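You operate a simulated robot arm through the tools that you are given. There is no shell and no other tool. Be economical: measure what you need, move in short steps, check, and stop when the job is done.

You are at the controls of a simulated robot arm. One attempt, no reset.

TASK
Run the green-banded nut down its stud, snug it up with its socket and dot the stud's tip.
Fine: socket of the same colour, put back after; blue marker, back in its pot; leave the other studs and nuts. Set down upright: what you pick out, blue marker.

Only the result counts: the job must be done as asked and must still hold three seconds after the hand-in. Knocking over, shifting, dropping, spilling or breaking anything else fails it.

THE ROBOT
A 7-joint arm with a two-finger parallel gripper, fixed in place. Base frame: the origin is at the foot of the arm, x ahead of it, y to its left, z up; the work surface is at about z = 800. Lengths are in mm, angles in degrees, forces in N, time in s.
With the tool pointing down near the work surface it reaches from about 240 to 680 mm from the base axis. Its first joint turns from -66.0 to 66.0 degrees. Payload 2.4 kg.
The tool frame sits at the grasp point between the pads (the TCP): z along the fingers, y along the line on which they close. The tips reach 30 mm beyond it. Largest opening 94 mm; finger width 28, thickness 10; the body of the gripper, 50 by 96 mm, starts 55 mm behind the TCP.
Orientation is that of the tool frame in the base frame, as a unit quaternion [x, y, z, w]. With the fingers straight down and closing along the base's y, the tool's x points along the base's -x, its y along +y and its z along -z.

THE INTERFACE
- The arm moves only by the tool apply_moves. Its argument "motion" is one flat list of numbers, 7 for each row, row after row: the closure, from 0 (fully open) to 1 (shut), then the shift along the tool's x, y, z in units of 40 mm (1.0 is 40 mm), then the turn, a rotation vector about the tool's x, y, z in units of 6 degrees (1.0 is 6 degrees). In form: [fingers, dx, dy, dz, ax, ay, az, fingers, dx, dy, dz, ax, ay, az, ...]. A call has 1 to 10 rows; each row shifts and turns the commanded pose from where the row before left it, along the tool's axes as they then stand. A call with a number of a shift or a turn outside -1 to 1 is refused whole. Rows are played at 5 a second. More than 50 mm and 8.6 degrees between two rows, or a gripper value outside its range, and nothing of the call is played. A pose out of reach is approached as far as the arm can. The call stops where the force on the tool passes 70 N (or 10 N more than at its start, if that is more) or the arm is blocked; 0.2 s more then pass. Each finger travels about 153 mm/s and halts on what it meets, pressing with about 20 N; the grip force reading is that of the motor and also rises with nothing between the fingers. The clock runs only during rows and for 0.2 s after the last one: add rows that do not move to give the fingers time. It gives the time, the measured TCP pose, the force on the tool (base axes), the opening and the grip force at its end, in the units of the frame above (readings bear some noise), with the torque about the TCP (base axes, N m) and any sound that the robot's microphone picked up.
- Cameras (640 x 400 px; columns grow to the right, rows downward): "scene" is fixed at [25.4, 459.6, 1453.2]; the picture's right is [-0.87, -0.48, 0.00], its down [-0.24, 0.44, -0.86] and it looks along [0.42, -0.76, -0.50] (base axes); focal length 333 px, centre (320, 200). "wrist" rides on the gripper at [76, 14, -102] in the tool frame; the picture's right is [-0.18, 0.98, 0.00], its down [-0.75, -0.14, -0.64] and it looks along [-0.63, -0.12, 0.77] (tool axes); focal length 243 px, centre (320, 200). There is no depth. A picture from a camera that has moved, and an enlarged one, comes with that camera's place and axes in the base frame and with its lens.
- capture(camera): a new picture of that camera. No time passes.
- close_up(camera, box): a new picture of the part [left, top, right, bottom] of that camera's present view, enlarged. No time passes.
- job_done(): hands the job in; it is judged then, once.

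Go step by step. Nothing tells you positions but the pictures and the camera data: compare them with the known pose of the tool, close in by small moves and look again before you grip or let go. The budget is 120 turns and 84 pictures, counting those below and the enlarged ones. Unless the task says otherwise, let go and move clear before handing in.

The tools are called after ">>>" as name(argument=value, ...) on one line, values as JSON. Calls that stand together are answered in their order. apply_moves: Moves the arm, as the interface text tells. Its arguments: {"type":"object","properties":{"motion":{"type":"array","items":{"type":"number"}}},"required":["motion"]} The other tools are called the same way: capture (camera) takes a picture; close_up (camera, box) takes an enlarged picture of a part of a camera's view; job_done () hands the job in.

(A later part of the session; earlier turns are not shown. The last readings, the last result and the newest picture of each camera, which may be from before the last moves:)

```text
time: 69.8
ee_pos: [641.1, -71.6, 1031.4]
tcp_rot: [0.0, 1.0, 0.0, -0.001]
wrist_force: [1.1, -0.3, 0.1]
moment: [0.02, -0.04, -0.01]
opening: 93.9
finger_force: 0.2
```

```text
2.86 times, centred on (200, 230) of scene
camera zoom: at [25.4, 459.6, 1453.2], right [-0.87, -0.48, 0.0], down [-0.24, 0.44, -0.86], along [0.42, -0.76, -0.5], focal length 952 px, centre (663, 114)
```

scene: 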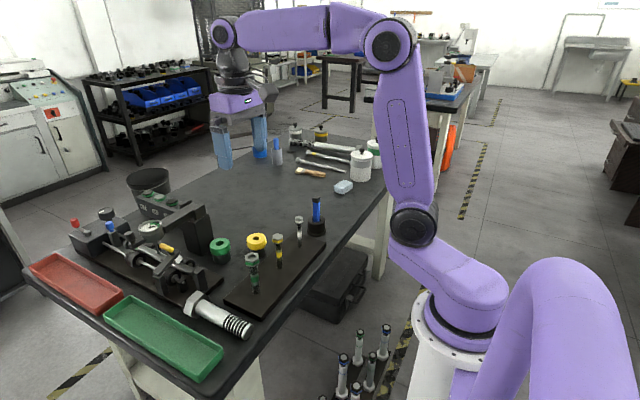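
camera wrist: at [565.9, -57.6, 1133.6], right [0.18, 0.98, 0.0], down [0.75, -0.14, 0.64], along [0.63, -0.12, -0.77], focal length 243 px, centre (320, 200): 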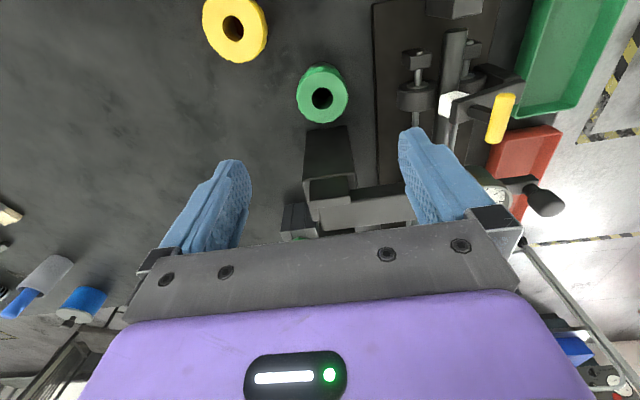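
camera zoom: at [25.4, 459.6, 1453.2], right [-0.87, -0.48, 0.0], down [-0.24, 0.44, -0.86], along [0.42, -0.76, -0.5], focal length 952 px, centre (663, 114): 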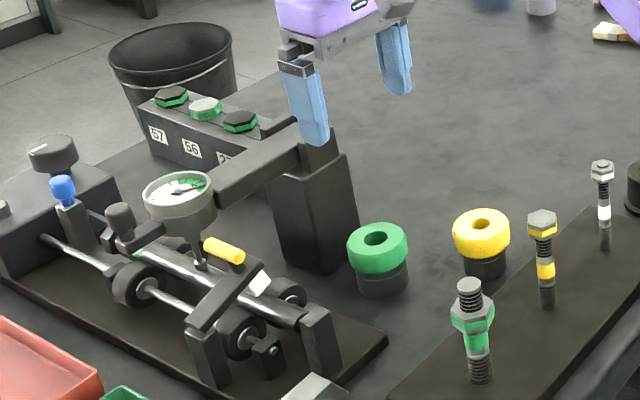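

The socket is at about (649, −71, top 852), about 57 mm in diameter, and the post behind it is clear of the gripper body. I come down around it in stages.

>>> apply_moves(motion=[0.1, -0.21, 0.02, 0.5, 0, 0, 0, 0.1, 0, 0, 0.9, 0, 0, 0, 0.1, 0, 0, 0.9, 0, 0, 0, 0.1, 0, 0, 0.9, 0, 0, 0, 0.1, 0, 0, 0, 0, 0, 0])

>>> capture(camera="wrist")

>>> close_up(camera="scene", box=[160, 180, 260, 280])

```text
time: 71.0
ee_pos: [650.3, -67.4, 903.7]
tcp_rot: [0.0, 1.0, 0.0, 0.0]
wrist_force: [0.0, -0.6, 0.1]
moment: [0.01, 0.0, 0.0]
opening: 84.5
finger_force: 0.1
```

```text
52 pictures are left
camera wrist: at [573.8, -54.9, 1004.2], right [0.18, 0.98, 0.0], down [0.75, -0.14, 0.64], along [0.63, -0.12, -0.77], focal length 243 px, centre (320, 200)
```

wrist: 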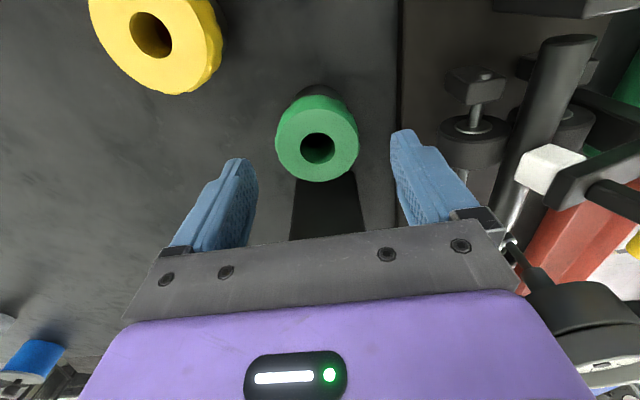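

```text
4.00 times, centred on (210, 230) of scene
camera zoom: at [25.4, 459.6, 1453.2], right [-0.87, -0.48, 0.0], down [-0.24, 0.44, -0.86], along [0.42, -0.76, -0.5], focal length 1333 px, centre (760, 80)
```

zoom: 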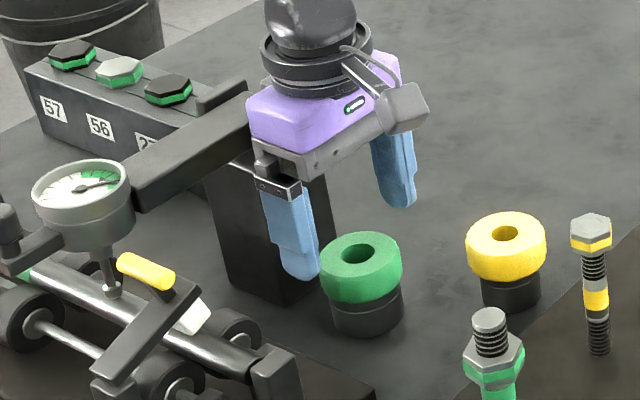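

I centre (y −3 mm) and descend to the green collar.

>>> apply_moves(motion=[0.1, -0.03, -0.07, 0.5, 0, 0, 0, 0.1, 0, 0, 0.5, 0, 0, 0, 0.1, 0, 0, 0.55, 0, 0, 0, 0.1, 0, 0, 0, 0, 0, 0])

>>> capture(camera="wrist")

>>> close_up(camera="scene", box=[160, 180, 260, 280])

```text
time: 72.0
ee_pos: [648.3, -71.7, 842.6]
tcp_rot: [-0.001, 1.0, 0.0, 0.0]
wrist_force: [0.7, 0.3, -0.1]
moment: [0.03, 0.0, -0.03]
opening: 84.6
finger_force: 0.2
```

```text
50 pictures are left
camera wrist: at [573.4, -58.2, 944.1], right [0.18, 0.98, 0.0], down [0.75, -0.14, 0.64], along [0.63, -0.12, -0.77], focal length 243 px, centre (320, 200)
```

wrist: 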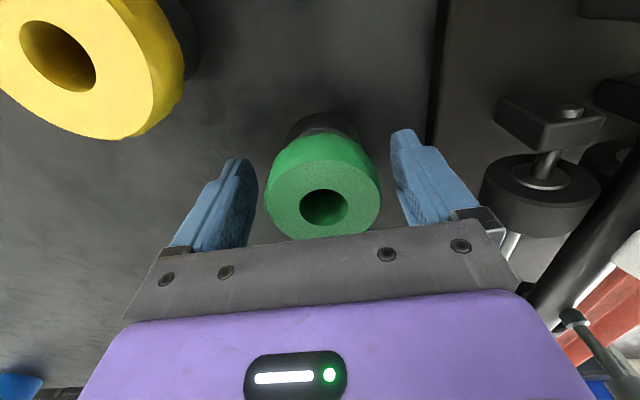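

```text
4.00 times, centred on (210, 230) of scene
camera zoom: at [25.4, 459.6, 1453.2], right [-0.87, -0.48, 0.0], down [-0.24, 0.44, -0.86], along [0.42, -0.76, -0.5], focal length 1333 px, centre (760, 80)
```

zoom: 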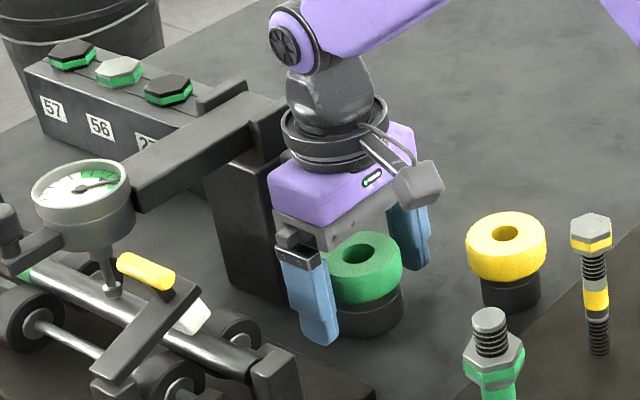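

Centred on the socket. Closing gently, then checking.

>>> apply_moves(motion=[0.3, 0, 0, 0, 0, 0, 0, 0.6, 0, 0, 0, 0, 0, 0, 0.6, 0, 0, 0, 0, 0, 0, 0.6, 0, 0, 0, 0, 0, 0])

>>> capture(camera="wrist")

```text
time: 73.0
ee_pos: [649.6, -71.8, 842.7]
tcp_rot: [-0.001, 1.0, 0.0, 0.0]
wrist_force: [0.7, 1.4, 1.0]
moment: [0.07, 0.03, -0.01]
opening: 57.3
finger_force: 20.0
```

```text
48 pictures are left
camera wrist: at [573.5, -58.0, 944.5], right [0.18, 0.98, 0.0], down [0.75, -0.14, 0.64], along [0.63, -0.12, -0.77], focal length 243 px, centre (320, 200)
```

wrist: 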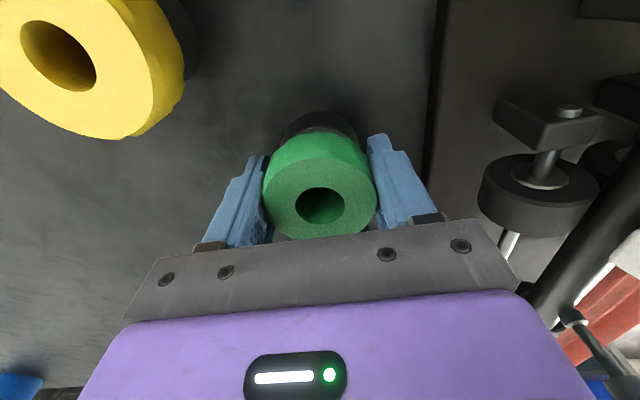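

The socket is held (57 mm collar) and was picked at TCP (649.3, −71.7, 842.6). I lift it high and carry it above the stud.

>>> apply_moves(motion=[0.6, 0, 0, -0.4, 0, 0, 0, 0.6, 0, 0, -0.9, 0, 0, 0, 0.6, 0, 0, -0.9, 0, 0, 0, 0.6, 0, 0, -0.9, 0, 0, 0, 0.6, 0, 0, -0.8, 0, 0, 0, 0.6, 0, 0, 0, 0, 0, 0])

>>> apply_moves(motion=[0.6, 0.7, 0.3, 0, 0, 0, 0, 0.6, 0.7, 0.3, 0, 0, 0, 0, 0.6, 0.7, 0.3, 0, 0, 0, 0, 0.6, 0.7, 0.3, 0, 0, 0, 0, 0.6, 0.7, 0.3, 0, 0, 0, 0, 0.6, 0.7, 0.29, 0, 0, 0, 0, 0.6, 0.42, 0, 0, 0, 0, 0, 0.6, 0, 0, 0, 0, 0, 0])

>>> capture(camera="wrist")

>>> close_up(camera="scene", box=[200, 160, 320, 300])

```text
time: 74.4
ee_pos: [650.0, -72.0, 995.8]
tcp_rot: [0.0, 1.0, 0.0, 0.001]
wrist_force: [-0.6, 0.4, -2.4]
moment: [0.03, 0.02, 0.02]
opening: 57.2
finger_force: 20.4
```

```text
time: 76.2
ee_pos: [465.4, -0.8, 996.3]
tcp_rot: [0.0, 1.0, 0.001, 0.0]
wrist_force: [-0.1, 0.5, -2.6]
moment: [0.01, 0.05, 0.05]
opening: 57.2
finger_force: 20.0
```

```text
47 pictures are left
camera wrist: at [389.2, 12.8, 1097.9], right [0.18, 0.98, 0.0], down [0.75, -0.14, 0.64], along [0.63, -0.12, -0.77], focal length 243 px, centre (320, 200)
```

wrist: 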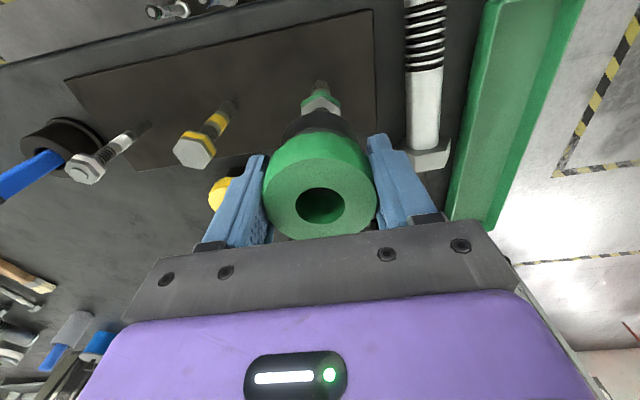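

```text
2.86 times, centred on (260, 230) of scene
camera zoom: at [25.4, 459.6, 1453.2], right [-0.87, -0.48, 0.0], down [-0.24, 0.44, -0.86], along [0.42, -0.76, -0.5], focal length 952 px, centre (491, 114)
```

zoom: 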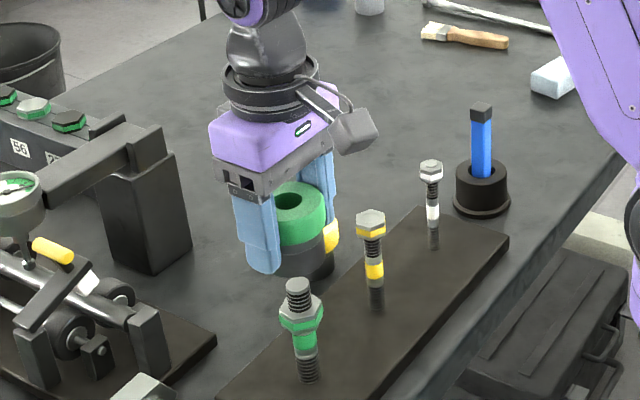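

The socket is over the stud. I lower it over the tip in small steps, watching the force.

>>> apply_moves(motion=[0.6, 0.01, 0.015, 0.3, 0, 0, 0, 0.6, 0, 0, 0.25, 0, 0, 0, 0.6, 0, 0, 0.2, 0, 0, 0, 0.6, 0, 0, 0.1, 0, 0, 0, 0.6, 0, 0, 0.1, 0, 0, 0])

>>> close_up(camera="scene", box=[210, 200, 300, 300])

>>> capture(camera="wrist")

```text
time: 77.4
ee_pos: [463.8, 1.4, 958.4]
tcp_rot: [0.0, 1.0, 0.0, 0.0]
wrist_force: [0.9, 0.6, -3.7]
moment: [0.01, 0.02, 0.0]
opening: 57.2
finger_force: 19.6
```

```text
4.00 times, centred on (255, 250) of scene
camera zoom: at [25.4, 459.6, 1453.2], right [-0.87, -0.48, 0.0], down [-0.24, 0.44, -0.86], along [0.42, -0.76, -0.5], focal length 1333 px, centre (580, 0)
```

zoom: 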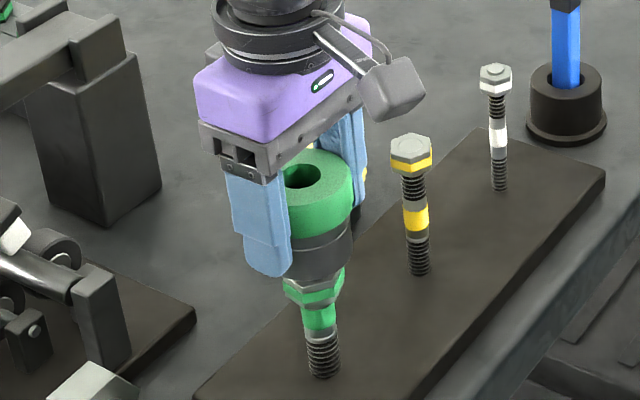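

```text
44 pictures are left
camera wrist: at [388.5, 14.3, 1060.2], right [0.18, 0.98, 0.0], down [0.75, -0.14, 0.64], along [0.63, -0.12, -0.77], focal length 243 px, centre (320, 200)
```

wrist: 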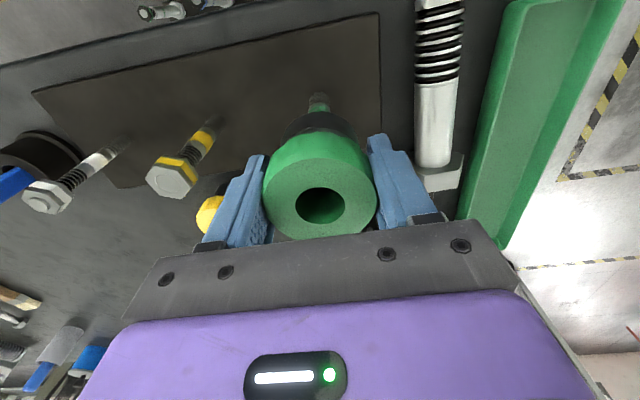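

The stud tip is inside the socket without contact. I lower further, slowly, to meet the nut.

>>> apply_moves(motion=[0.6, 0, 0, 0.05, 0, 0, 0, 0.6, 0, 0, 0.05, 0, 0, 0, 0.6, 0, 0, 0.05, 0, 0, 0, 0.6, 0, 0, 0.05, 0, 0, 0])

>>> apply_moves(motion=[0.6, 0, 0, 0.05, 0, 0, 0, 0.6, 0, 0, 0.03, 0, 0, 0, 0.6, 0, 0, 0.02, 0, 0, 0])

```text
time: 78.4
ee_pos: [464.6, 1.3, 951.1]
tcp_rot: [0.0, 1.0, 0.0, 0.0]
wrist_force: [-0.1, -0.5, -2.6]
moment: [0.06, 0.01, -0.02]
opening: 57.1
finger_force: 20.1
```

```text
time: 79.2
ee_pos: [464.1, 0.6, 947.3]
tcp_rot: [0.001, 1.0, 0.0, 0.0]
wrist_force: [-0.2, -0.4, -3.5]
moment: [-0.01, 0.0, 0.01]
opening: 56.9
finger_force: 20.1
```

>>> apply_moves(motion=[0.6, 0, 0, 0.05, 0, 0, 0, 0.6, 0, 0, 0.05, 0, 0, 0, 0.6, 0, 0, 0.05, 0, 0, 0])

>>> close_up(camera="scene", box=[210, 220, 290, 300])

```text
time: 80.0
ee_pos: [464.8, 0.8, 940.8]
tcp_rot: [-0.001, 1.0, 0.0, 0.001]
wrist_force: [-4.1, 2.4, 19.6]
moment: [0.04, 0.08, 0.01]
opening: 57.3
finger_force: 20.0
```

```text
5.00 times, centred on (250, 260) of scene
camera zoom: at [25.0, 459.7, 1453.2], right [-0.87, -0.48, 0.0], down [-0.24, 0.44, -0.86], along [0.42, -0.76, -0.5], focal length 1666 px, centre (670, -100)
```

zoom: 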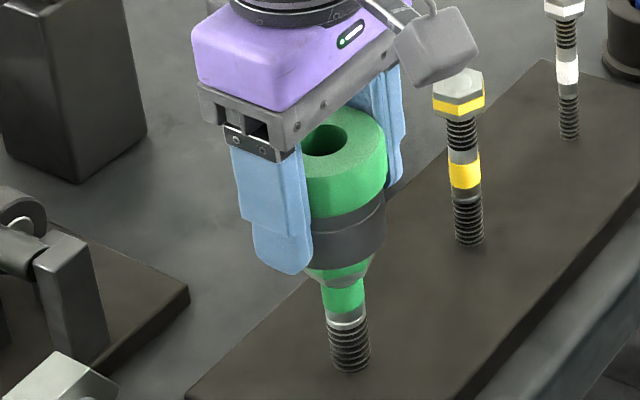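

Contact at about 20 N; the socket is resting on the nut. I rotate clockwise keeping light pressure so it drops onto the hex.

>>> apply_moves(motion=[0.6, 0, 0, 0, 0, 0, 0.7, 0.6, 0, 0, 0, 0, 0, 0.7, 0.6, 0, 0, 0, 0, 0, 0.7, 0.6, 0, 0, 0, 0, 0, 0.7])

```text
time: 81.0
ee_pos: [464.9, 0.2, 939.1]
tcp_rot: [0.147, 0.989, 0.0, 0.0]
wrist_force: [5.0, 0.4, -4.9]
moment: [0.04, -0.18, 0.04]
opening: 57.0
finger_force: 20.0
```

The upward force vanished, so the socket has dropped into line. I push down a little to engage fully.

>>> apply_moves(motion=[0.6, 0, 0, 0.06, 0, 0, 0, 0.6, 0, 0, 0.06, 0, 0, 0, 0.6, 0, 0, 0.06, 0, 0, 0])

>>> apply_moves(motion=[0.6, 0, 0, 0.06, 0, 0, 0, 0.6, 0, 0, 0.06, 0, 0, 0])

>>> close_up(camera="scene", box=[210, 220, 290, 300])

```text
time: 81.8
ee_pos: [464.7, 0.2, 933.3]
tcp_rot: [0.146, 0.989, -0.001, -0.001]
wrist_force: [4.3, -0.8, -1.7]
moment: [-0.02, -0.17, 0.03]
opening: 57.3
finger_force: 20.4
```

```text
time: 82.4
ee_pos: [464.8, 0.6, 928.4]
tcp_rot: [0.146, 0.989, 0.0, 0.0]
wrist_force: [3.8, -1.8, -1.6]
moment: [-0.08, -0.15, 0.05]
opening: 57.3
finger_force: 20.1
```

```text
5.00 times, centred on (250, 260) of scene
camera zoom: at [25.5, 459.6, 1453.3], right [-0.87, -0.48, 0.0], down [-0.24, 0.44, -0.86], along [0.42, -0.76, -0.5], focal length 1666 px, centre (670, -100)
```

zoom: 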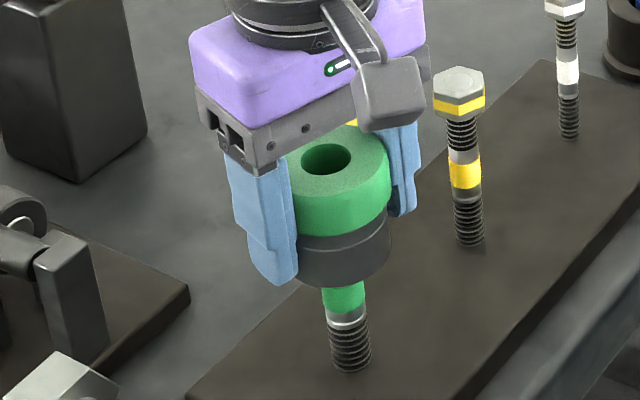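

The socket fully covers the nut. Now I tighten in short clockwise steps, watching torque and sound.

>>> apply_moves(motion=[0.6, 0, 0, 0, 0, 0, 1, 0.6, 0, 0, 0, 0, 0, 1, 0.6, 0, 0, 0, 0, 0, 1])

>>> apply_moves(motion=[0.6, 0, 0, 0, 0, 0, 1, 0.6, 0, 0, 0, 0, 0, 1, 0.6, 0, 0, 0, 0, 0, 1])

```text
time: 83.2
ee_pos: [464.3, -0.1, 929.1]
tcp_rot: [0.301, 0.954, 0.0, 0.0]
wrist_force: [1.0, -3.4, 1.0]
moment: [-0.12, -0.04, 0.22]
opening: 57.9
finger_force: 20.5
```

```text
time: 84.0
ee_pos: [464.9, 0.8, 928.6]
tcp_rot: [0.446, 0.895, 0.0, 0.0]
wrist_force: [0.8, 1.0, -0.9]
moment: [-0.03, -0.03, 0.11]
opening: 57.6
finger_force: 20.1
```

Torque rose to 0.22 and then eased. I continue in smaller steps to see whether it builds or slips.

>>> apply_moves(motion=[1.0, 0, 0, 0, 0, 0, 1, 1.0, 0, 0, 0, 0, 0, 0])

>>> apply_moves(motion=[1.0, 0, 0, 0, 0, 0, 1, 1.0, 0, 0, 0, 0, 0, 0])

>>> apply_moves(motion=[1.0, 0, 0, 0, 0, 0, 1, 1.0, 0, 0, 0, 0, 0, 0])

>>> apply_moves(motion=[1.0, 0, 0, 0, 0, 0, 1, 1.0, 0, 0, 0, 0, 0, 0])

>>> capture(camera="wrist")

```text
time: 84.6
ee_pos: [465.6, 0.5, 929.7]
tcp_rot: [0.493, 0.87, 0.001, 0.0]
wrist_force: [2.9, 0.2, -2.6]
moment: [0.06, -0.07, 0.08]
opening: 57.7
finger_force: 19.6
```

```text
time: 85.2
ee_pos: [463.7, 0.9, 929.3]
tcp_rot: [0.537, 0.843, 0.0, 0.0]
wrist_force: [3.1, 4.3, 2.2]
moment: [0.11, -0.02, 0.11]
opening: 57.9
finger_force: 20.0
```

```text
time: 85.8
ee_pos: [464.9, 0.2, 929.0]
tcp_rot: [0.58, 0.815, 0.001, 0.001]
wrist_force: [6.1, -0.9, -0.6]
moment: [-0.02, -0.15, 0.08]
opening: 57.7
finger_force: 20.1
```

```text
time: 86.4
ee_pos: [465.1, 1.1, 929.0]
tcp_rot: [0.623, 0.782, 0.0, 0.0]
wrist_force: [6.5, -0.8, -3.9]
moment: [0.0, -0.15, 0.03]
opening: 57.2
finger_force: 20.1
```

```text
41 pictures are left
camera wrist: at [462.1, 76.8, 1030.6], right [1.0, 0.04, 0.0], down [0.03, -0.77, 0.64], along [0.03, -0.64, -0.77], focal length 243 px, centre (320, 200)
```

wrist: 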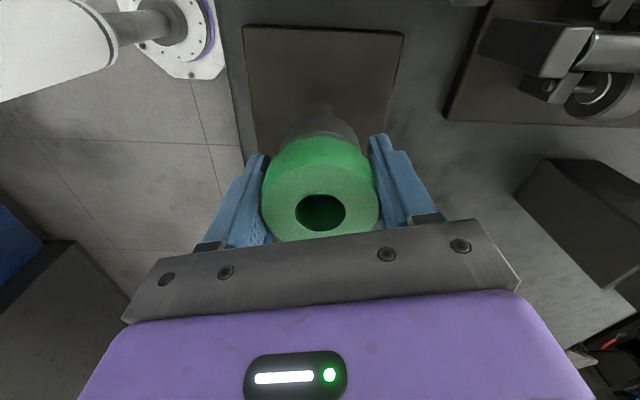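

It's unclear whether the socket turns the nut or slips in the pads. I keep turning and sample the torque.

>>> apply_moves(motion=[1.0, 0, 0, 0, 0, 0, 1, 1.0, 0, 0, 0, 0, 0, 1])

>>> apply_moves(motion=[1.0, 0, 0, 0, 0, 0, 1, 1.0, 0, 0, 0, 0, 0, 1])

>>> apply_moves(motion=[1.0, 0, 0, 0, 0, 0, 1, 1.0, 0, 0, 0, 0, 0, 1])

>>> close_up(camera="scene", box=[230, 230, 280, 280])

```text
time: 87.0
ee_pos: [465.1, 1.0, 929.8]
tcp_rot: [0.701, 0.713, 0.001, 0.0]
wrist_force: [5.3, 1.0, 0.4]
moment: [0.08, -0.07, 0.15]
opening: 57.5
finger_force: 20.3
```

```text
time: 87.6
ee_pos: [465.5, 0.1, 929.2]
tcp_rot: [0.771, 0.636, 0.001, 0.001]
wrist_force: [6.8, 3.3, 3.5]
moment: [0.11, -0.15, 0.13]
opening: 57.4
finger_force: 20.3
```

```text
time: 88.2
ee_pos: [464.4, -0.4, 928.0]
tcp_rot: [0.834, 0.552, -0.001, 0.0]
wrist_force: [7.0, -3.2, 1.9]
moment: [-0.07, -0.15, 0.07]
opening: 58.2
finger_force: 20.2
```

```text
8.00 times, centred on (255, 255) of scene
camera zoom: at [25.5, 459.5, 1453.3], right [-0.87, -0.48, 0.0], down [-0.24, 0.44, -0.86], along [0.42, -0.76, -0.5], focal length 2665 px, centre (840, -240)
```

zoom: 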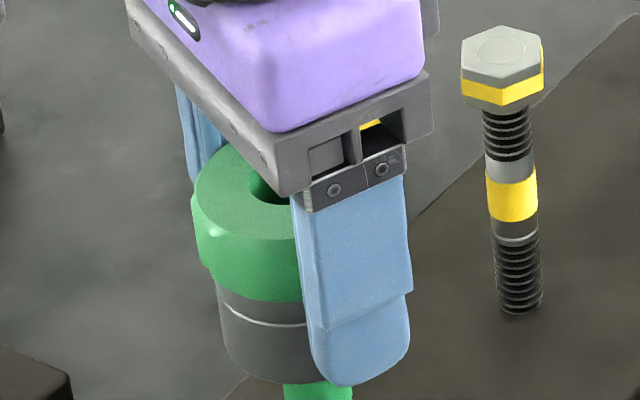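

The collar shows a facet mark at its left edge. I take close-ups across a small turn to see if the socket follows the fingers.

>>> close_up(camera="wrist", box=[240, 100, 400, 250])

>>> apply_moves(motion=[1.0, 0, 0, 0, 0, 0, 1, 1.0, 0, 0, 0, 0, 0, 1, 1.0, 0, 0, 0, 0, 0, 0])

>>> close_up(camera="wrist", box=[240, 100, 400, 250])

>>> close_up(camera="scene", box=[230, 230, 280, 280])

```text
2.67 times, centred on (320, 175) of wrist
camera zoom: at [507.8, 63.6, 1030.0], right [0.83, -0.55, 0.0], down [-0.43, -0.64, 0.64], along [-0.36, -0.53, -0.77], focal length 647 px, centre (320, 267)
```

zoom: 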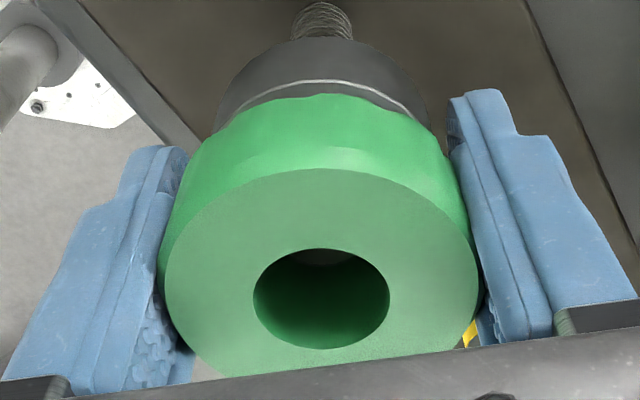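

```text
time: 89.0
ee_pos: [465.3, 2.1, 928.8]
tcp_rot: [0.887, 0.462, 0.001, 0.0]
wrist_force: [10.9, 1.8, -2.2]
moment: [0.23, -0.3, 0.11]
opening: 58.1
finger_force: 19.9
```

```text
2.67 times, centred on (320, 175) of wrist
camera zoom: at [520.7, 54.5, 1030.2], right [0.7, -0.71, 0.0], down [-0.55, -0.54, 0.64], along [-0.46, -0.45, -0.77], focal length 647 px, centre (320, 267)
```

zoom: 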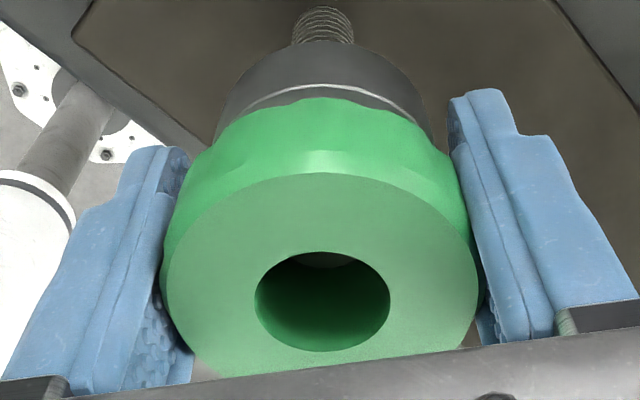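

```text
8.00 times, centred on (255, 255) of scene
camera zoom: at [25.7, 459.6, 1453.2], right [-0.87, -0.48, 0.0], down [-0.24, 0.44, -0.86], along [0.42, -0.76, -0.5], focal length 2665 px, centre (840, -240)
```

zoom: 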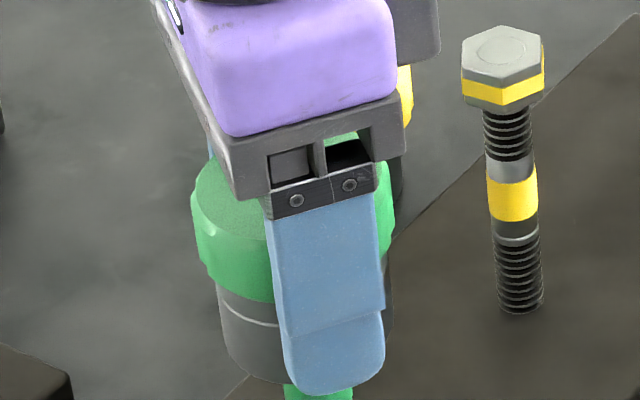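

The facets stay still in the scene while the fingers move, so the nut is hard seated and the pads are slipping over the collar scallops. I measure the peak torque in fine 2° steps.

>>> apply_moves(motion=[1.0, 0, 0, 0, 0, 0, 0.4])

>>> apply_moves(motion=[1.0, 0, 0, 0, 0, 0, 0.4])

>>> apply_moves(motion=[1.0, 0, 0, 0, 0, 0, 0.4])

>>> apply_moves(motion=[1.0, 0, 0, 0, 0, 0, 0.4])

>>> apply_moves(motion=[1.0, 0, 0, 0, 0, 0, 0.4])

>>> apply_moves(motion=[1.0, 0, 0, 0, 0, 0, 0.4])

>>> apply_moves(motion=[1.0, 0, 0, 0, 0, 0, 0.4])

>>> apply_moves(motion=[1.0, 0, 0, 0, 0, 0, 0.4])

```text
time: 89.4
ee_pos: [464.7, 1.1, 927.9]
tcp_rot: [0.896, 0.444, 0.0, 0.0]
wrist_force: [10.9, 4.0, -5.2]
moment: [0.23, -0.3, 0.17]
opening: 58.2
finger_force: 20.2
```

```text
time: 89.8
ee_pos: [464.3, 1.1, 927.9]
tcp_rot: [0.905, 0.425, 0.0, 0.0]
wrist_force: [11.3, 6.1, -2.4]
moment: [0.3, -0.31, 0.18]
opening: 58.0
finger_force: 20.2
```

```text
time: 90.2
ee_pos: [464.5, 2.7, 928.9]
tcp_rot: [0.914, 0.406, 0.001, -0.001]
wrist_force: [11.0, 8.0, -2.2]
moment: [0.37, -0.33, 0.14]
opening: 58.4
finger_force: 19.9
```

```text
time: 90.6
ee_pos: [464.6, 0.8, 927.8]
tcp_rot: [0.922, 0.386, 0.0, 0.0]
wrist_force: [11.1, 7.8, 0.5]
moment: [0.36, -0.35, 0.18]
opening: 58.2
finger_force: 20.0
```

```text
time: 91.0
ee_pos: [465.6, 1.8, 929.1]
tcp_rot: [0.93, 0.368, 0.0, -0.001]
wrist_force: [13.7, 10.0, -4.4]
moment: [0.31, -0.34, 0.18]
opening: 58.1
finger_force: 20.1
```

```text
time: 91.4
ee_pos: [464.6, 1.5, 927.6]
tcp_rot: [0.938, 0.348, 0.0, 0.001]
wrist_force: [11.2, 9.1, -4.9]
moment: [0.35, -0.32, 0.16]
opening: 58.2
finger_force: 19.8
```

```text
time: 91.8
ee_pos: [465.2, 1.1, 927.8]
tcp_rot: [0.945, 0.328, 0.0, 0.0]
wrist_force: [15.5, 8.2, -12.6]
moment: [0.29, -0.28, 0.23]
opening: 58.4
finger_force: 20.3
```

```text
time: 92.2
ee_pos: [466.0, 0.4, 928.7]
tcp_rot: [0.951, 0.308, 0.001, 0.0]
wrist_force: [15.8, 6.9, -15.0]
moment: [0.2, -0.31, 0.2]
opening: 58.3
finger_force: 20.5
```

>>> close_up(camera="wrist", box=[240, 100, 400, 250])

>>> close_up(camera="scene", box=[230, 230, 280, 280])

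```text
2.67 times, centred on (320, 175) of wrist
camera zoom: at [535.4, 32.7, 1030.6], right [0.43, -0.9, 0.0], down [-0.69, -0.33, 0.64], along [-0.58, -0.27, -0.77], focal length 647 px, centre (320, 267)
```

zoom: 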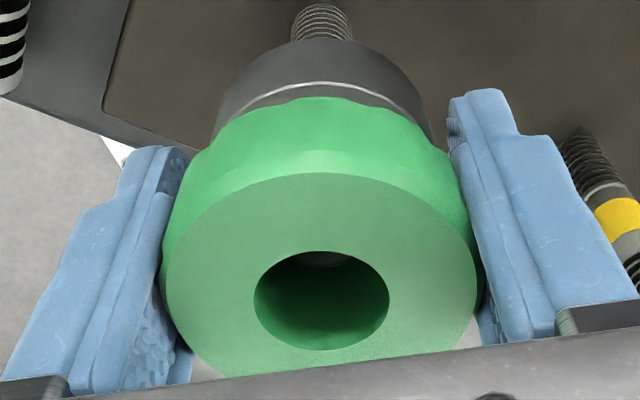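

```text
8.00 times, centred on (255, 255) of scene
camera zoom: at [26.0, 459.8, 1453.2], right [-0.87, -0.48, 0.0], down [-0.24, 0.44, -0.86], along [0.42, -0.76, -0.5], focal length 2665 px, centre (840, -240)
```

zoom: 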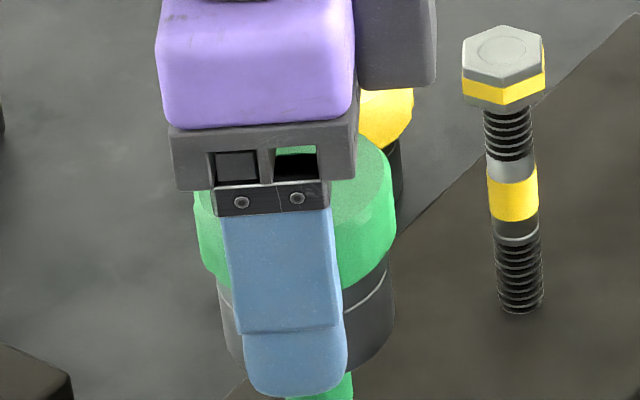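

Still ambiguous. I lift the socket off the nut, keeping hold of it, to check the nut's height and angle directly.

>>> apply_moves(motion=[1.0, 0, 0, -0.3, 0, 0, 0, 1.0, 0, 0, -0.4, 0, 0, 0, 1.0, 0, 0, -0.4, 0, 0, 0, 1.0, 0, 0, -0.2, 0, 0, 0, 1.0, 0, 0, 0, 0, 0, 0])

>>> close_up(camera="scene", box=[230, 220, 290, 300])

```text
time: 93.4
ee_pos: [463.3, 0.6, 979.5]
tcp_rot: [0.951, 0.309, 0.001, 0.0]
wrist_force: [0.2, 0.2, -2.0]
moment: [-0.01, 0.0, 0.0]
opening: 58.5
finger_force: 20.1
```

```text
5.00 times, centred on (260, 260) of scene
camera zoom: at [25.4, 459.6, 1453.2], right [-0.87, -0.48, 0.0], down [-0.24, 0.44, -0.86], along [0.42, -0.76, -0.5], focal length 1666 px, centre (620, -100)
```

zoom: 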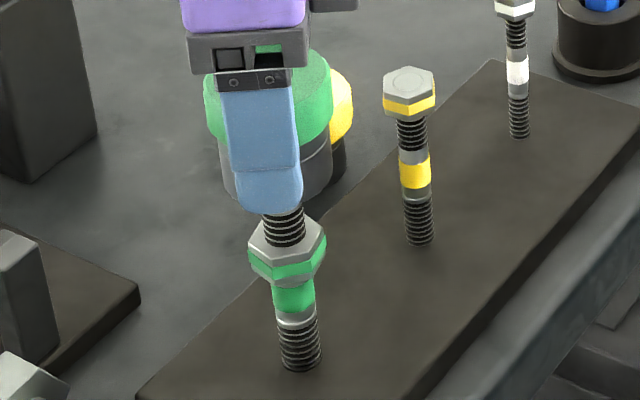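

The nut height hasn't changed, so it is seated and the pads slip at about 0.2 N·m. I re-engage the socket and re-grip in the collar's grooves to try for a firmer torque.

>>> apply_moves(motion=[1.0, 0, 0, 0.4, 0, 0, 0, 1.0, 0, 0, 0.3, 0, 0, 0, 1.0, 0, 0, 0.1, 0, 0, 0, 1.0, 0, 0, 0.1, 0, 0, 0])

>>> apply_moves(motion=[1.0, 0, 0, 0.1, 0, 0, 0, 1.0, 0, 0, 0.1, 0, 0, 0, 1.0, 0, 0, 0.1, 0, 0, 0, 1.0, 0, 0, 0.1, 0, 0, 0])

>>> close_up(camera="scene", box=[230, 220, 290, 300])

```text
time: 94.4
ee_pos: [464.3, 0.3, 945.6]
tcp_rot: [0.951, 0.309, 0.0, -0.001]
wrist_force: [-0.1, -0.1, -2.3]
moment: [-0.03, 0.03, 0.01]
opening: 58.3
finger_force: 19.8
```

```text
time: 95.4
ee_pos: [464.9, 1.3, 928.4]
tcp_rot: [0.951, 0.31, 0.001, 0.0]
wrist_force: [5.4, 6.7, 0.4]
moment: [0.25, -0.24, 0.07]
opening: 57.9
finger_force: 20.1
```

```text
5.00 times, centred on (260, 260) of scene
camera zoom: at [25.5, 459.8, 1453.2], right [-0.87, -0.48, 0.0], down [-0.24, 0.44, -0.86], along [0.42, -0.76, -0.5], focal length 1666 px, centre (620, -100)
```

zoom: 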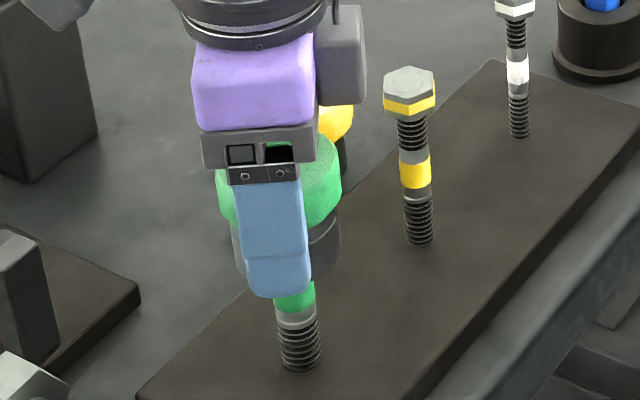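

Re-engaged. I push down gently to find full depth so the socket can rest on the nut while I re-grip.

>>> apply_moves(motion=[1.0, 0, 0, 0.05, 0, 0, 0, 1.0, 0, 0, 0.05, 0, 0, 0])

>>> apply_moves(motion=[1.0, 0, 0, 0.05, 0, 0, 0, 1.0, 0, 0, 0.05, 0, 0, 0])

```text
time: 96.0
ee_pos: [464.6, 0.8, 924.5]
tcp_rot: [0.951, 0.31, 0.0, 0.0]
wrist_force: [6.7, 9.5, 1.8]
moment: [0.39, -0.28, 0.07]
opening: 58.2
finger_force: 20.1
```

```text
time: 96.6
ee_pos: [463.6, 0.2, 920.5]
tcp_rot: [0.951, 0.309, 0.0, 0.0]
wrist_force: [7.0, 12.1, 2.4]
moment: [0.36, -0.28, 0.12]
opening: 58.0
finger_force: 19.8
```

>>> apply_moves(motion=[1.0, 0.027, -0.011, 0.05, 0, 0, 0, 1.0, 0, 0, 0.05, 0, 0, 0])

>>> apply_moves(motion=[1.0, 0, 0, 0.05, 0, 0, 0, 1.0, 0, 0, 0.05, 0, 0, 0])

>>> close_up(camera="scene", box=[230, 220, 290, 300])

```text
time: 97.2
ee_pos: [465.5, -0.5, 916.5]
tcp_rot: [0.952, 0.308, -0.001, 0.0]
wrist_force: [0.1, 8.0, 10.0]
moment: [0.26, -0.02, 0.0]
opening: 57.9
finger_force: 20.2
```

```text
time: 97.8
ee_pos: [466.2, -0.3, 913.3]
tcp_rot: [0.951, 0.309, 0.0, 0.001]
wrist_force: [-2.0, 0.2, 18.3]
moment: [-0.03, 0.06, 0.02]
opening: 58.2
finger_force: 20.5
```

```text
5.00 times, centred on (260, 260) of scene
camera zoom: at [25.0, 459.6, 1453.3], right [-0.87, -0.48, 0.0], down [-0.24, 0.44, -0.86], along [0.42, -0.76, -0.5], focal length 1666 px, centre (620, -100)
```

zoom: 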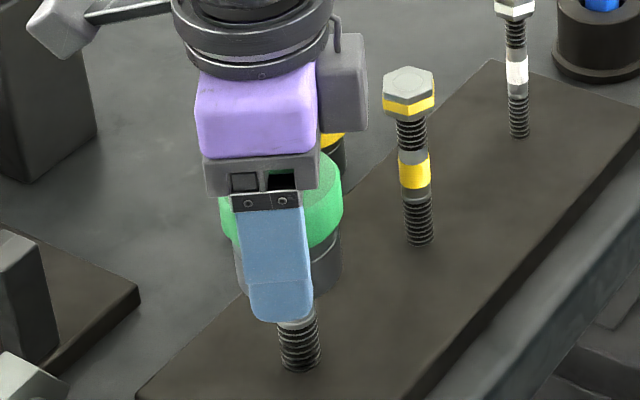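

Now it is about 15 mm deeper than before, at full depth. I turn clockwise in fine steps and read the torque.

>>> apply_moves(motion=[1.0, 0, 0, 0, 0, 0, 0.5])

>>> apply_moves(motion=[1.0, 0, 0, 0, 0, 0, 0.5])

>>> apply_moves(motion=[1.0, 0, 0, 0, 0, 0, 0.5])

>>> apply_moves(motion=[1.0, 0, 0, 0, 0, 0, 0.5])

>>> apply_moves(motion=[1.0, 0, 0, 0, 0, 0, 0.5])

>>> apply_moves(motion=[1.0, 0, 0, 0, 0, 0, 0.5])

>>> apply_moves(motion=[1.0, 0, 0, 0, 0, 0, 0.5])

>>> apply_moves(motion=[1.0, 0, 0, 0, 0, 0, 0.5])

```text
time: 98.2
ee_pos: [465.7, 0.9, 913.4]
tcp_rot: [0.959, 0.283, 0.0, 0.001]
wrist_force: [-0.9, -1.8, 16.9]
moment: [0.01, 0.08, 0.04]
opening: 58.2
finger_force: 20.0
```

```text
time: 98.6
ee_pos: [464.9, 0.7, 911.6]
tcp_rot: [0.966, 0.258, 0.001, 0.001]
wrist_force: [3.5, -7.4, 11.1]
moment: [-0.05, 0.11, 0.09]
opening: 58.2
finger_force: 20.4
```

```text
time: 99.0
ee_pos: [465.9, 1.4, 912.6]
tcp_rot: [0.973, 0.232, 0.001, 0.0]
wrist_force: [8.4, -9.1, -4.7]
moment: [-0.07, -0.04, 0.15]
opening: 57.7
finger_force: 20.1
```

```text
time: 99.4
ee_pos: [466.5, 2.6, 912.3]
tcp_rot: [0.978, 0.207, 0.001, 0.0]
wrist_force: [9.0, -9.3, -3.4]
moment: [-0.08, -0.13, 0.11]
opening: 58.1
finger_force: 19.9
```

```text
time: 99.8
ee_pos: [466.5, 1.6, 913.3]
tcp_rot: [0.983, 0.182, 0.001, 0.0]
wrist_force: [10.2, -8.5, -5.2]
moment: [-0.08, -0.14, 0.18]
opening: 57.9
finger_force: 20.1
```

```text
time: 100.2
ee_pos: [466.7, 0.7, 913.0]
tcp_rot: [0.988, 0.155, 0.001, 0.0]
wrist_force: [10.9, -11.6, -5.9]
moment: [-0.08, -0.16, 0.15]
opening: 57.7
finger_force: 20.0
```

```text
time: 100.6
ee_pos: [464.7, 1.3, 913.3]
tcp_rot: [0.992, 0.129, 0.0, 0.0]
wrist_force: [9.0, -11.8, 0.2]
moment: [-0.1, -0.1, 0.14]
opening: 57.5
finger_force: 19.9
```

```text
time: 101.0
ee_pos: [465.3, 0.0, 912.9]
tcp_rot: [0.995, 0.103, 0.001, 0.0]
wrist_force: [9.0, -14.4, 3.5]
moment: [-0.04, -0.01, 0.17]
opening: 57.5
finger_force: 19.9
```

>>> close_up(camera="wrist", box=[240, 100, 400, 250])

>>> close_up(camera="scene", box=[230, 230, 280, 280])

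```text
2.67 times, centred on (320, 175) of wrist
camera zoom: at [543.7, 1.4, 1014.9], right [0.02, -1.0, 0.0], down [-0.77, -0.02, 0.64], along [-0.64, -0.01, -0.77], focal length 647 px, centre (320, 267)
```

zoom: 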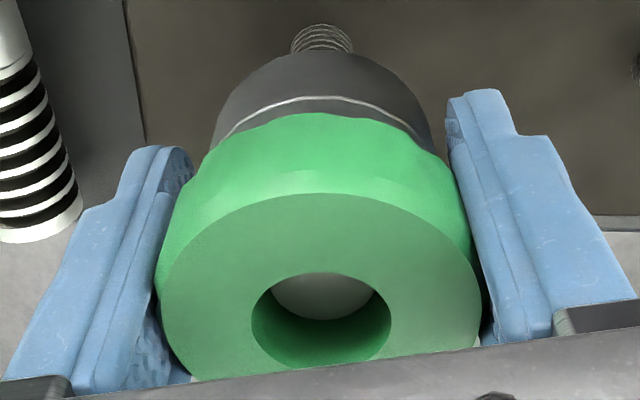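

```text
8.00 times, centred on (255, 255) of scene
camera zoom: at [25.6, 459.2, 1453.4], right [-0.87, -0.48, 0.0], down [-0.24, 0.44, -0.86], along [0.42, -0.76, -0.5], focal length 2665 px, centre (840, -240)
```

zoom: 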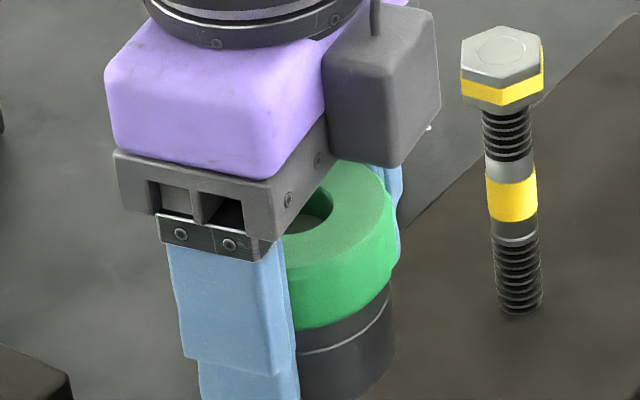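

I'm near the wrist limit, so I release the socket (it rests on the nut), wind back 120° and re-grip for a clean slip test.

>>> apply_moves(motion=[0.25, 0, 0, 0, 0, 0, 0, 0.25, 0, 0, 0, 0, 0, 0, 0.25, 0, 0, 0, 0, 0, -1, 0.25, 0, 0, 0, 0, 0, -1, 0.25, 0, 0, 0, 0, 0, -1, 0.25, 0, 0, 0, 0, 0, -1, 0.25, 0, 0, 0, 0, 0, -1, 0.25, 0, 0, 0, 0, 0, -1, 0.25, 0, 0, 0, 0, 0, -1, 0.25, 0, 0, 0, 0, 0, -1])

>>> close_up(camera="scene", box=[220, 210, 290, 300])

>>> close_up(camera="wrist", box=[220, 90, 420, 250])

```text
time: 103.2
ee_pos: [465.0, 1.3, 913.5]
tcp_rot: [0.866, 0.5, 0.001, 0.0]
wrist_force: [-0.4, -0.1, 0.3]
moment: [0.0, -0.02, -0.02]
opening: 70.8
finger_force: 0.0
```

```text
4.44 times, centred on (255, 255) of scene
camera zoom: at [25.4, 459.6, 1453.2], right [-0.87, -0.48, 0.0], down [-0.24, 0.44, -0.86], along [0.42, -0.76, -0.5], focal length 1481 px, centre (609, -44)
```

zoom: 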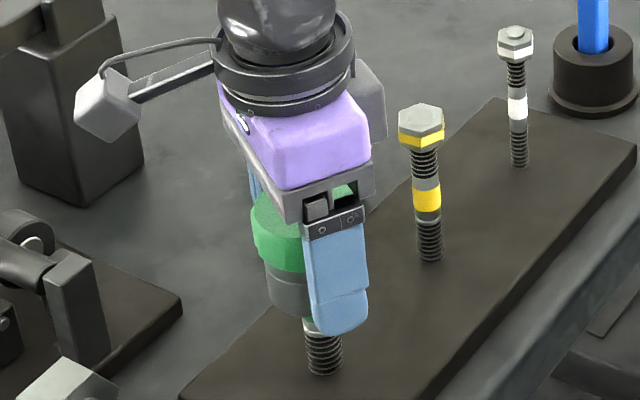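

```text
2.50 times, centred on (320, 170) of wrist
camera zoom: at [515.9, 59.3, 1014.4], right [0.76, -0.65, 0.0], down [-0.5, -0.58, 0.64], along [-0.42, -0.49, -0.77], focal length 606 px, centre (320, 275)
```

zoom: 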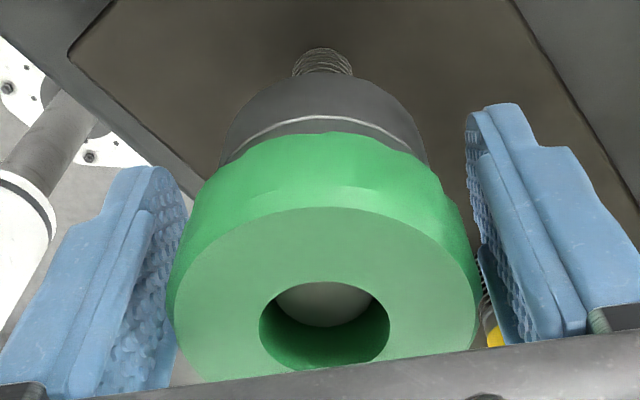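

The socket rests stably on the nut. I wind back further, close, and run a slip test with pictures before and after a 9° turn.

>>> apply_moves(motion=[0.25, 0, 0, 0, 0, 0, -1, 0.25, 0, 0, 0, 0, 0, -1, 0.25, 0, 0, 0, 0, 0, -1, 0.25, 0, 0, 0, 0, 0, -1, 0.25, 0, 0, 0, 0, 0, -1, 0.25, 0, 0, 0, 0, 0, -1, 0.25, 0, 0, 0, 0, 0, -1, 0.25, 0, 0, 0, 0, 0, -1, 0.25, 0, 0, 0, 0, 0, -1, 0.25, 0, 0, 0, 0, 0, -1])

>>> apply_moves(motion=[1, 0, 0, 0, 0, 0, 0, 1, 0, 0, 0, 0, 0, 0, 1, 0, 0, 0, 0, 0, 0, 1, 0, 0, 0, 0, 0, 0])

>>> close_up(camera="wrist", box=[240, 110, 400, 210])

>>> apply_moves(motion=[1.0, 0, 0, 0, 0, 0, 0.25])

>>> apply_moves(motion=[1.0, 0, 0, 0, 0, 0, 0.25])

>>> apply_moves(motion=[1.0, 0, 0, 0, 0, 0, 0.25])

>>> apply_moves(motion=[1.0, 0, 0, 0, 0, 0, 0.25])

>>> apply_moves(motion=[1.0, 0, 0, 0, 0, 0, 0.25])

>>> apply_moves(motion=[1.0, 0, 0, 0, 0, 0, 0.25])

>>> close_up(camera="wrist", box=[240, 110, 400, 210])

```text
time: 105.4
ee_pos: [465.0, 1.3, 913.6]
tcp_rot: [0.5, 0.866, 0.0, 0.0]
wrist_force: [-0.2, -1.0, 0.1]
moment: [0.0, 0.0, -0.01]
opening: 70.5
finger_force: 0.0
```

```text
time: 106.4
ee_pos: [463.9, 0.9, 913.7]
tcp_rot: [0.5, 0.866, -0.001, 0.0]
wrist_force: [-7.8, -4.8, 4.3]
moment: [0.0, -0.01, 0.02]
opening: 57.9
finger_force: 20.2
```

```text
4.00 times, centred on (320, 160) of wrist
camera zoom: at [439.9, 73.4, 1014.7], right [0.94, 0.33, 0.0], down [0.26, -0.72, 0.64], along [0.21, -0.61, -0.77], focal length 970 px, centre (320, 360)
```

zoom: 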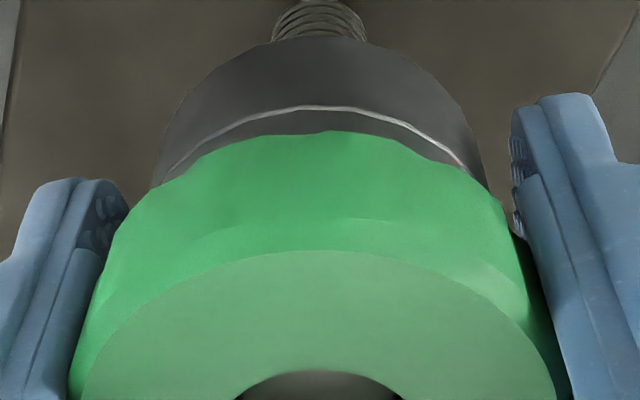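

```text
time: 106.8
ee_pos: [465.8, 1.5, 912.9]
tcp_rot: [0.511, 0.86, 0.0, 0.0]
wrist_force: [-7.0, -3.4, 5.6]
moment: [-0.03, 0.01, 0.06]
opening: 58.0
finger_force: 20.0
```

```text
time: 107.2
ee_pos: [464.7, 1.3, 912.8]
tcp_rot: [0.522, 0.853, 0.001, 0.0]
wrist_force: [-7.9, -5.8, 7.0]
moment: [-0.04, 0.01, 0.06]
opening: 58.2
finger_force: 20.4
```

```text
time: 107.6
ee_pos: [465.2, 1.9, 912.1]
tcp_rot: [0.534, 0.845, 0.001, 0.001]
wrist_force: [-6.7, -5.7, 10.4]
moment: [0.01, 0.08, 0.06]
opening: 58.1
finger_force: 19.9
```

```text
time: 108.0
ee_pos: [465.3, -0.5, 912.4]
tcp_rot: [0.546, 0.838, 0.0, 0.001]
wrist_force: [-7.1, -5.6, 9.0]
moment: [-0.06, -0.07, 0.05]
opening: 57.7
finger_force: 20.1
```

```text
time: 108.4
ee_pos: [465.0, 0.6, 913.3]
tcp_rot: [0.556, 0.831, 0.0, 0.001]
wrist_force: [-5.5, -5.5, 2.6]
moment: [-0.06, -0.05, 0.07]
opening: 58.1
finger_force: 20.1
```

```text
time: 108.8
ee_pos: [464.5, 0.3, 912.7]
tcp_rot: [0.567, 0.824, 0.001, 0.001]
wrist_force: [-4.9, -6.2, -0.5]
moment: [-0.1, -0.01, 0.11]
opening: 58.1
finger_force: 20.5
```

```text
4.00 times, centred on (320, 160) of wrist
camera zoom: at [452.0, 76.4, 1014.7], right [0.98, 0.18, 0.0], down [0.14, -0.75, 0.64], along [0.11, -0.63, -0.77], focal length 970 px, centre (320, 360)
```

zoom: 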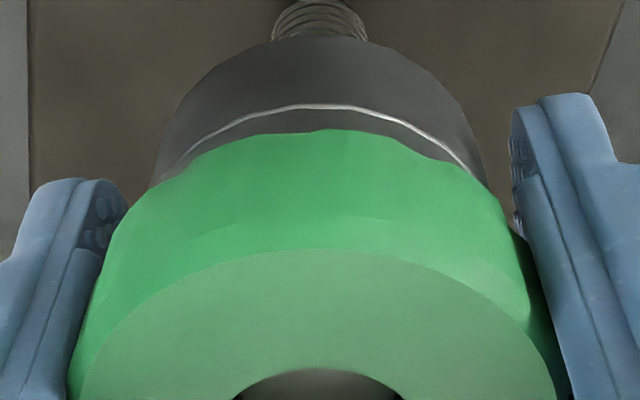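

Here the socket turns with the fingers without slipping. I continue another 18° with readings.

>>> apply_moves(motion=[1.0, 0, 0, 0, 0, 0, 0.5])

>>> apply_moves(motion=[1.0, 0, 0, 0, 0, 0, 0.5])

>>> apply_moves(motion=[1.0, 0, 0, 0, 0, 0, 0.5])

>>> apply_moves(motion=[1.0, 0, 0, 0, 0, 0, 0.5])

>>> apply_moves(motion=[1.0, 0, 0, 0, 0, 0, 0.5])

>>> apply_moves(motion=[1.0, 0, 0, 0, 0, 0, 0.5])

>>> close_up(camera="wrist", box=[240, 110, 400, 210])

```text
time: 109.2
ee_pos: [464.1, 0.7, 912.5]
tcp_rot: [0.588, 0.809, 0.0, 0.0]
wrist_force: [-3.9, -9.4, -1.7]
moment: [-0.09, 0.0, 0.12]
opening: 58.0
finger_force: 20.1
```

```text
time: 109.6
ee_pos: [465.7, 0.2, 912.5]
tcp_rot: [0.61, 0.793, 0.0, 0.001]
wrist_force: [-5.9, -12.1, 0.6]
moment: [-0.08, 0.01, 0.12]
opening: 58.1
finger_force: 20.5
```

```text
time: 110.0
ee_pos: [465.5, 1.5, 913.8]
tcp_rot: [0.631, 0.776, 0.0, 0.0]
wrist_force: [-4.8, -15.0, 2.8]
moment: [-0.08, 0.03, 0.14]
opening: 57.4
finger_force: 20.4
```

```text
time: 110.4
ee_pos: [465.4, -0.6, 913.3]
tcp_rot: [0.651, 0.759, 0.0, 0.0]
wrist_force: [-3.6, -17.8, 0.8]
moment: [-0.16, 0.05, 0.07]
opening: 57.1
finger_force: 20.6
```

```text
time: 110.8
ee_pos: [464.8, 0.5, 912.5]
tcp_rot: [0.671, 0.742, 0.0, 0.0]
wrist_force: [-2.4, -20.6, -0.4]
moment: [-0.17, 0.03, 0.13]
opening: 57.1
finger_force: 20.3
```

```text
time: 111.2
ee_pos: [466.5, 0.2, 913.6]
tcp_rot: [0.689, 0.725, 0.0, 0.001]
wrist_force: [-1.7, -19.9, 5.9]
moment: [-0.12, 0.08, 0.14]
opening: 57.6
finger_force: 19.9
```

```text
4.00 times, centred on (320, 160) of wrist
camera zoom: at [475.9, 76.5, 1014.9], right [0.99, -0.14, 0.0], down [-0.11, -0.76, 0.64], along [-0.09, -0.64, -0.77], focal length 970 px, centre (320, 360)
```

zoom: 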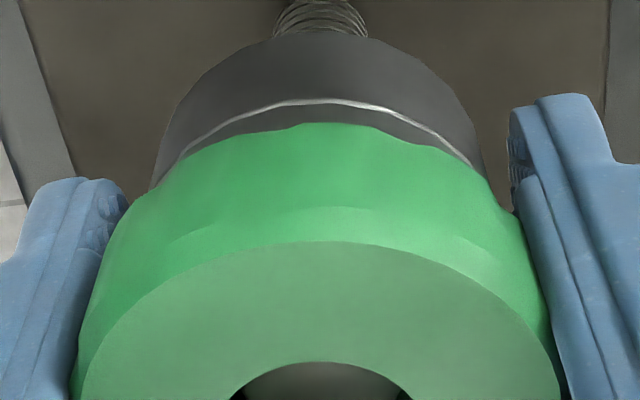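

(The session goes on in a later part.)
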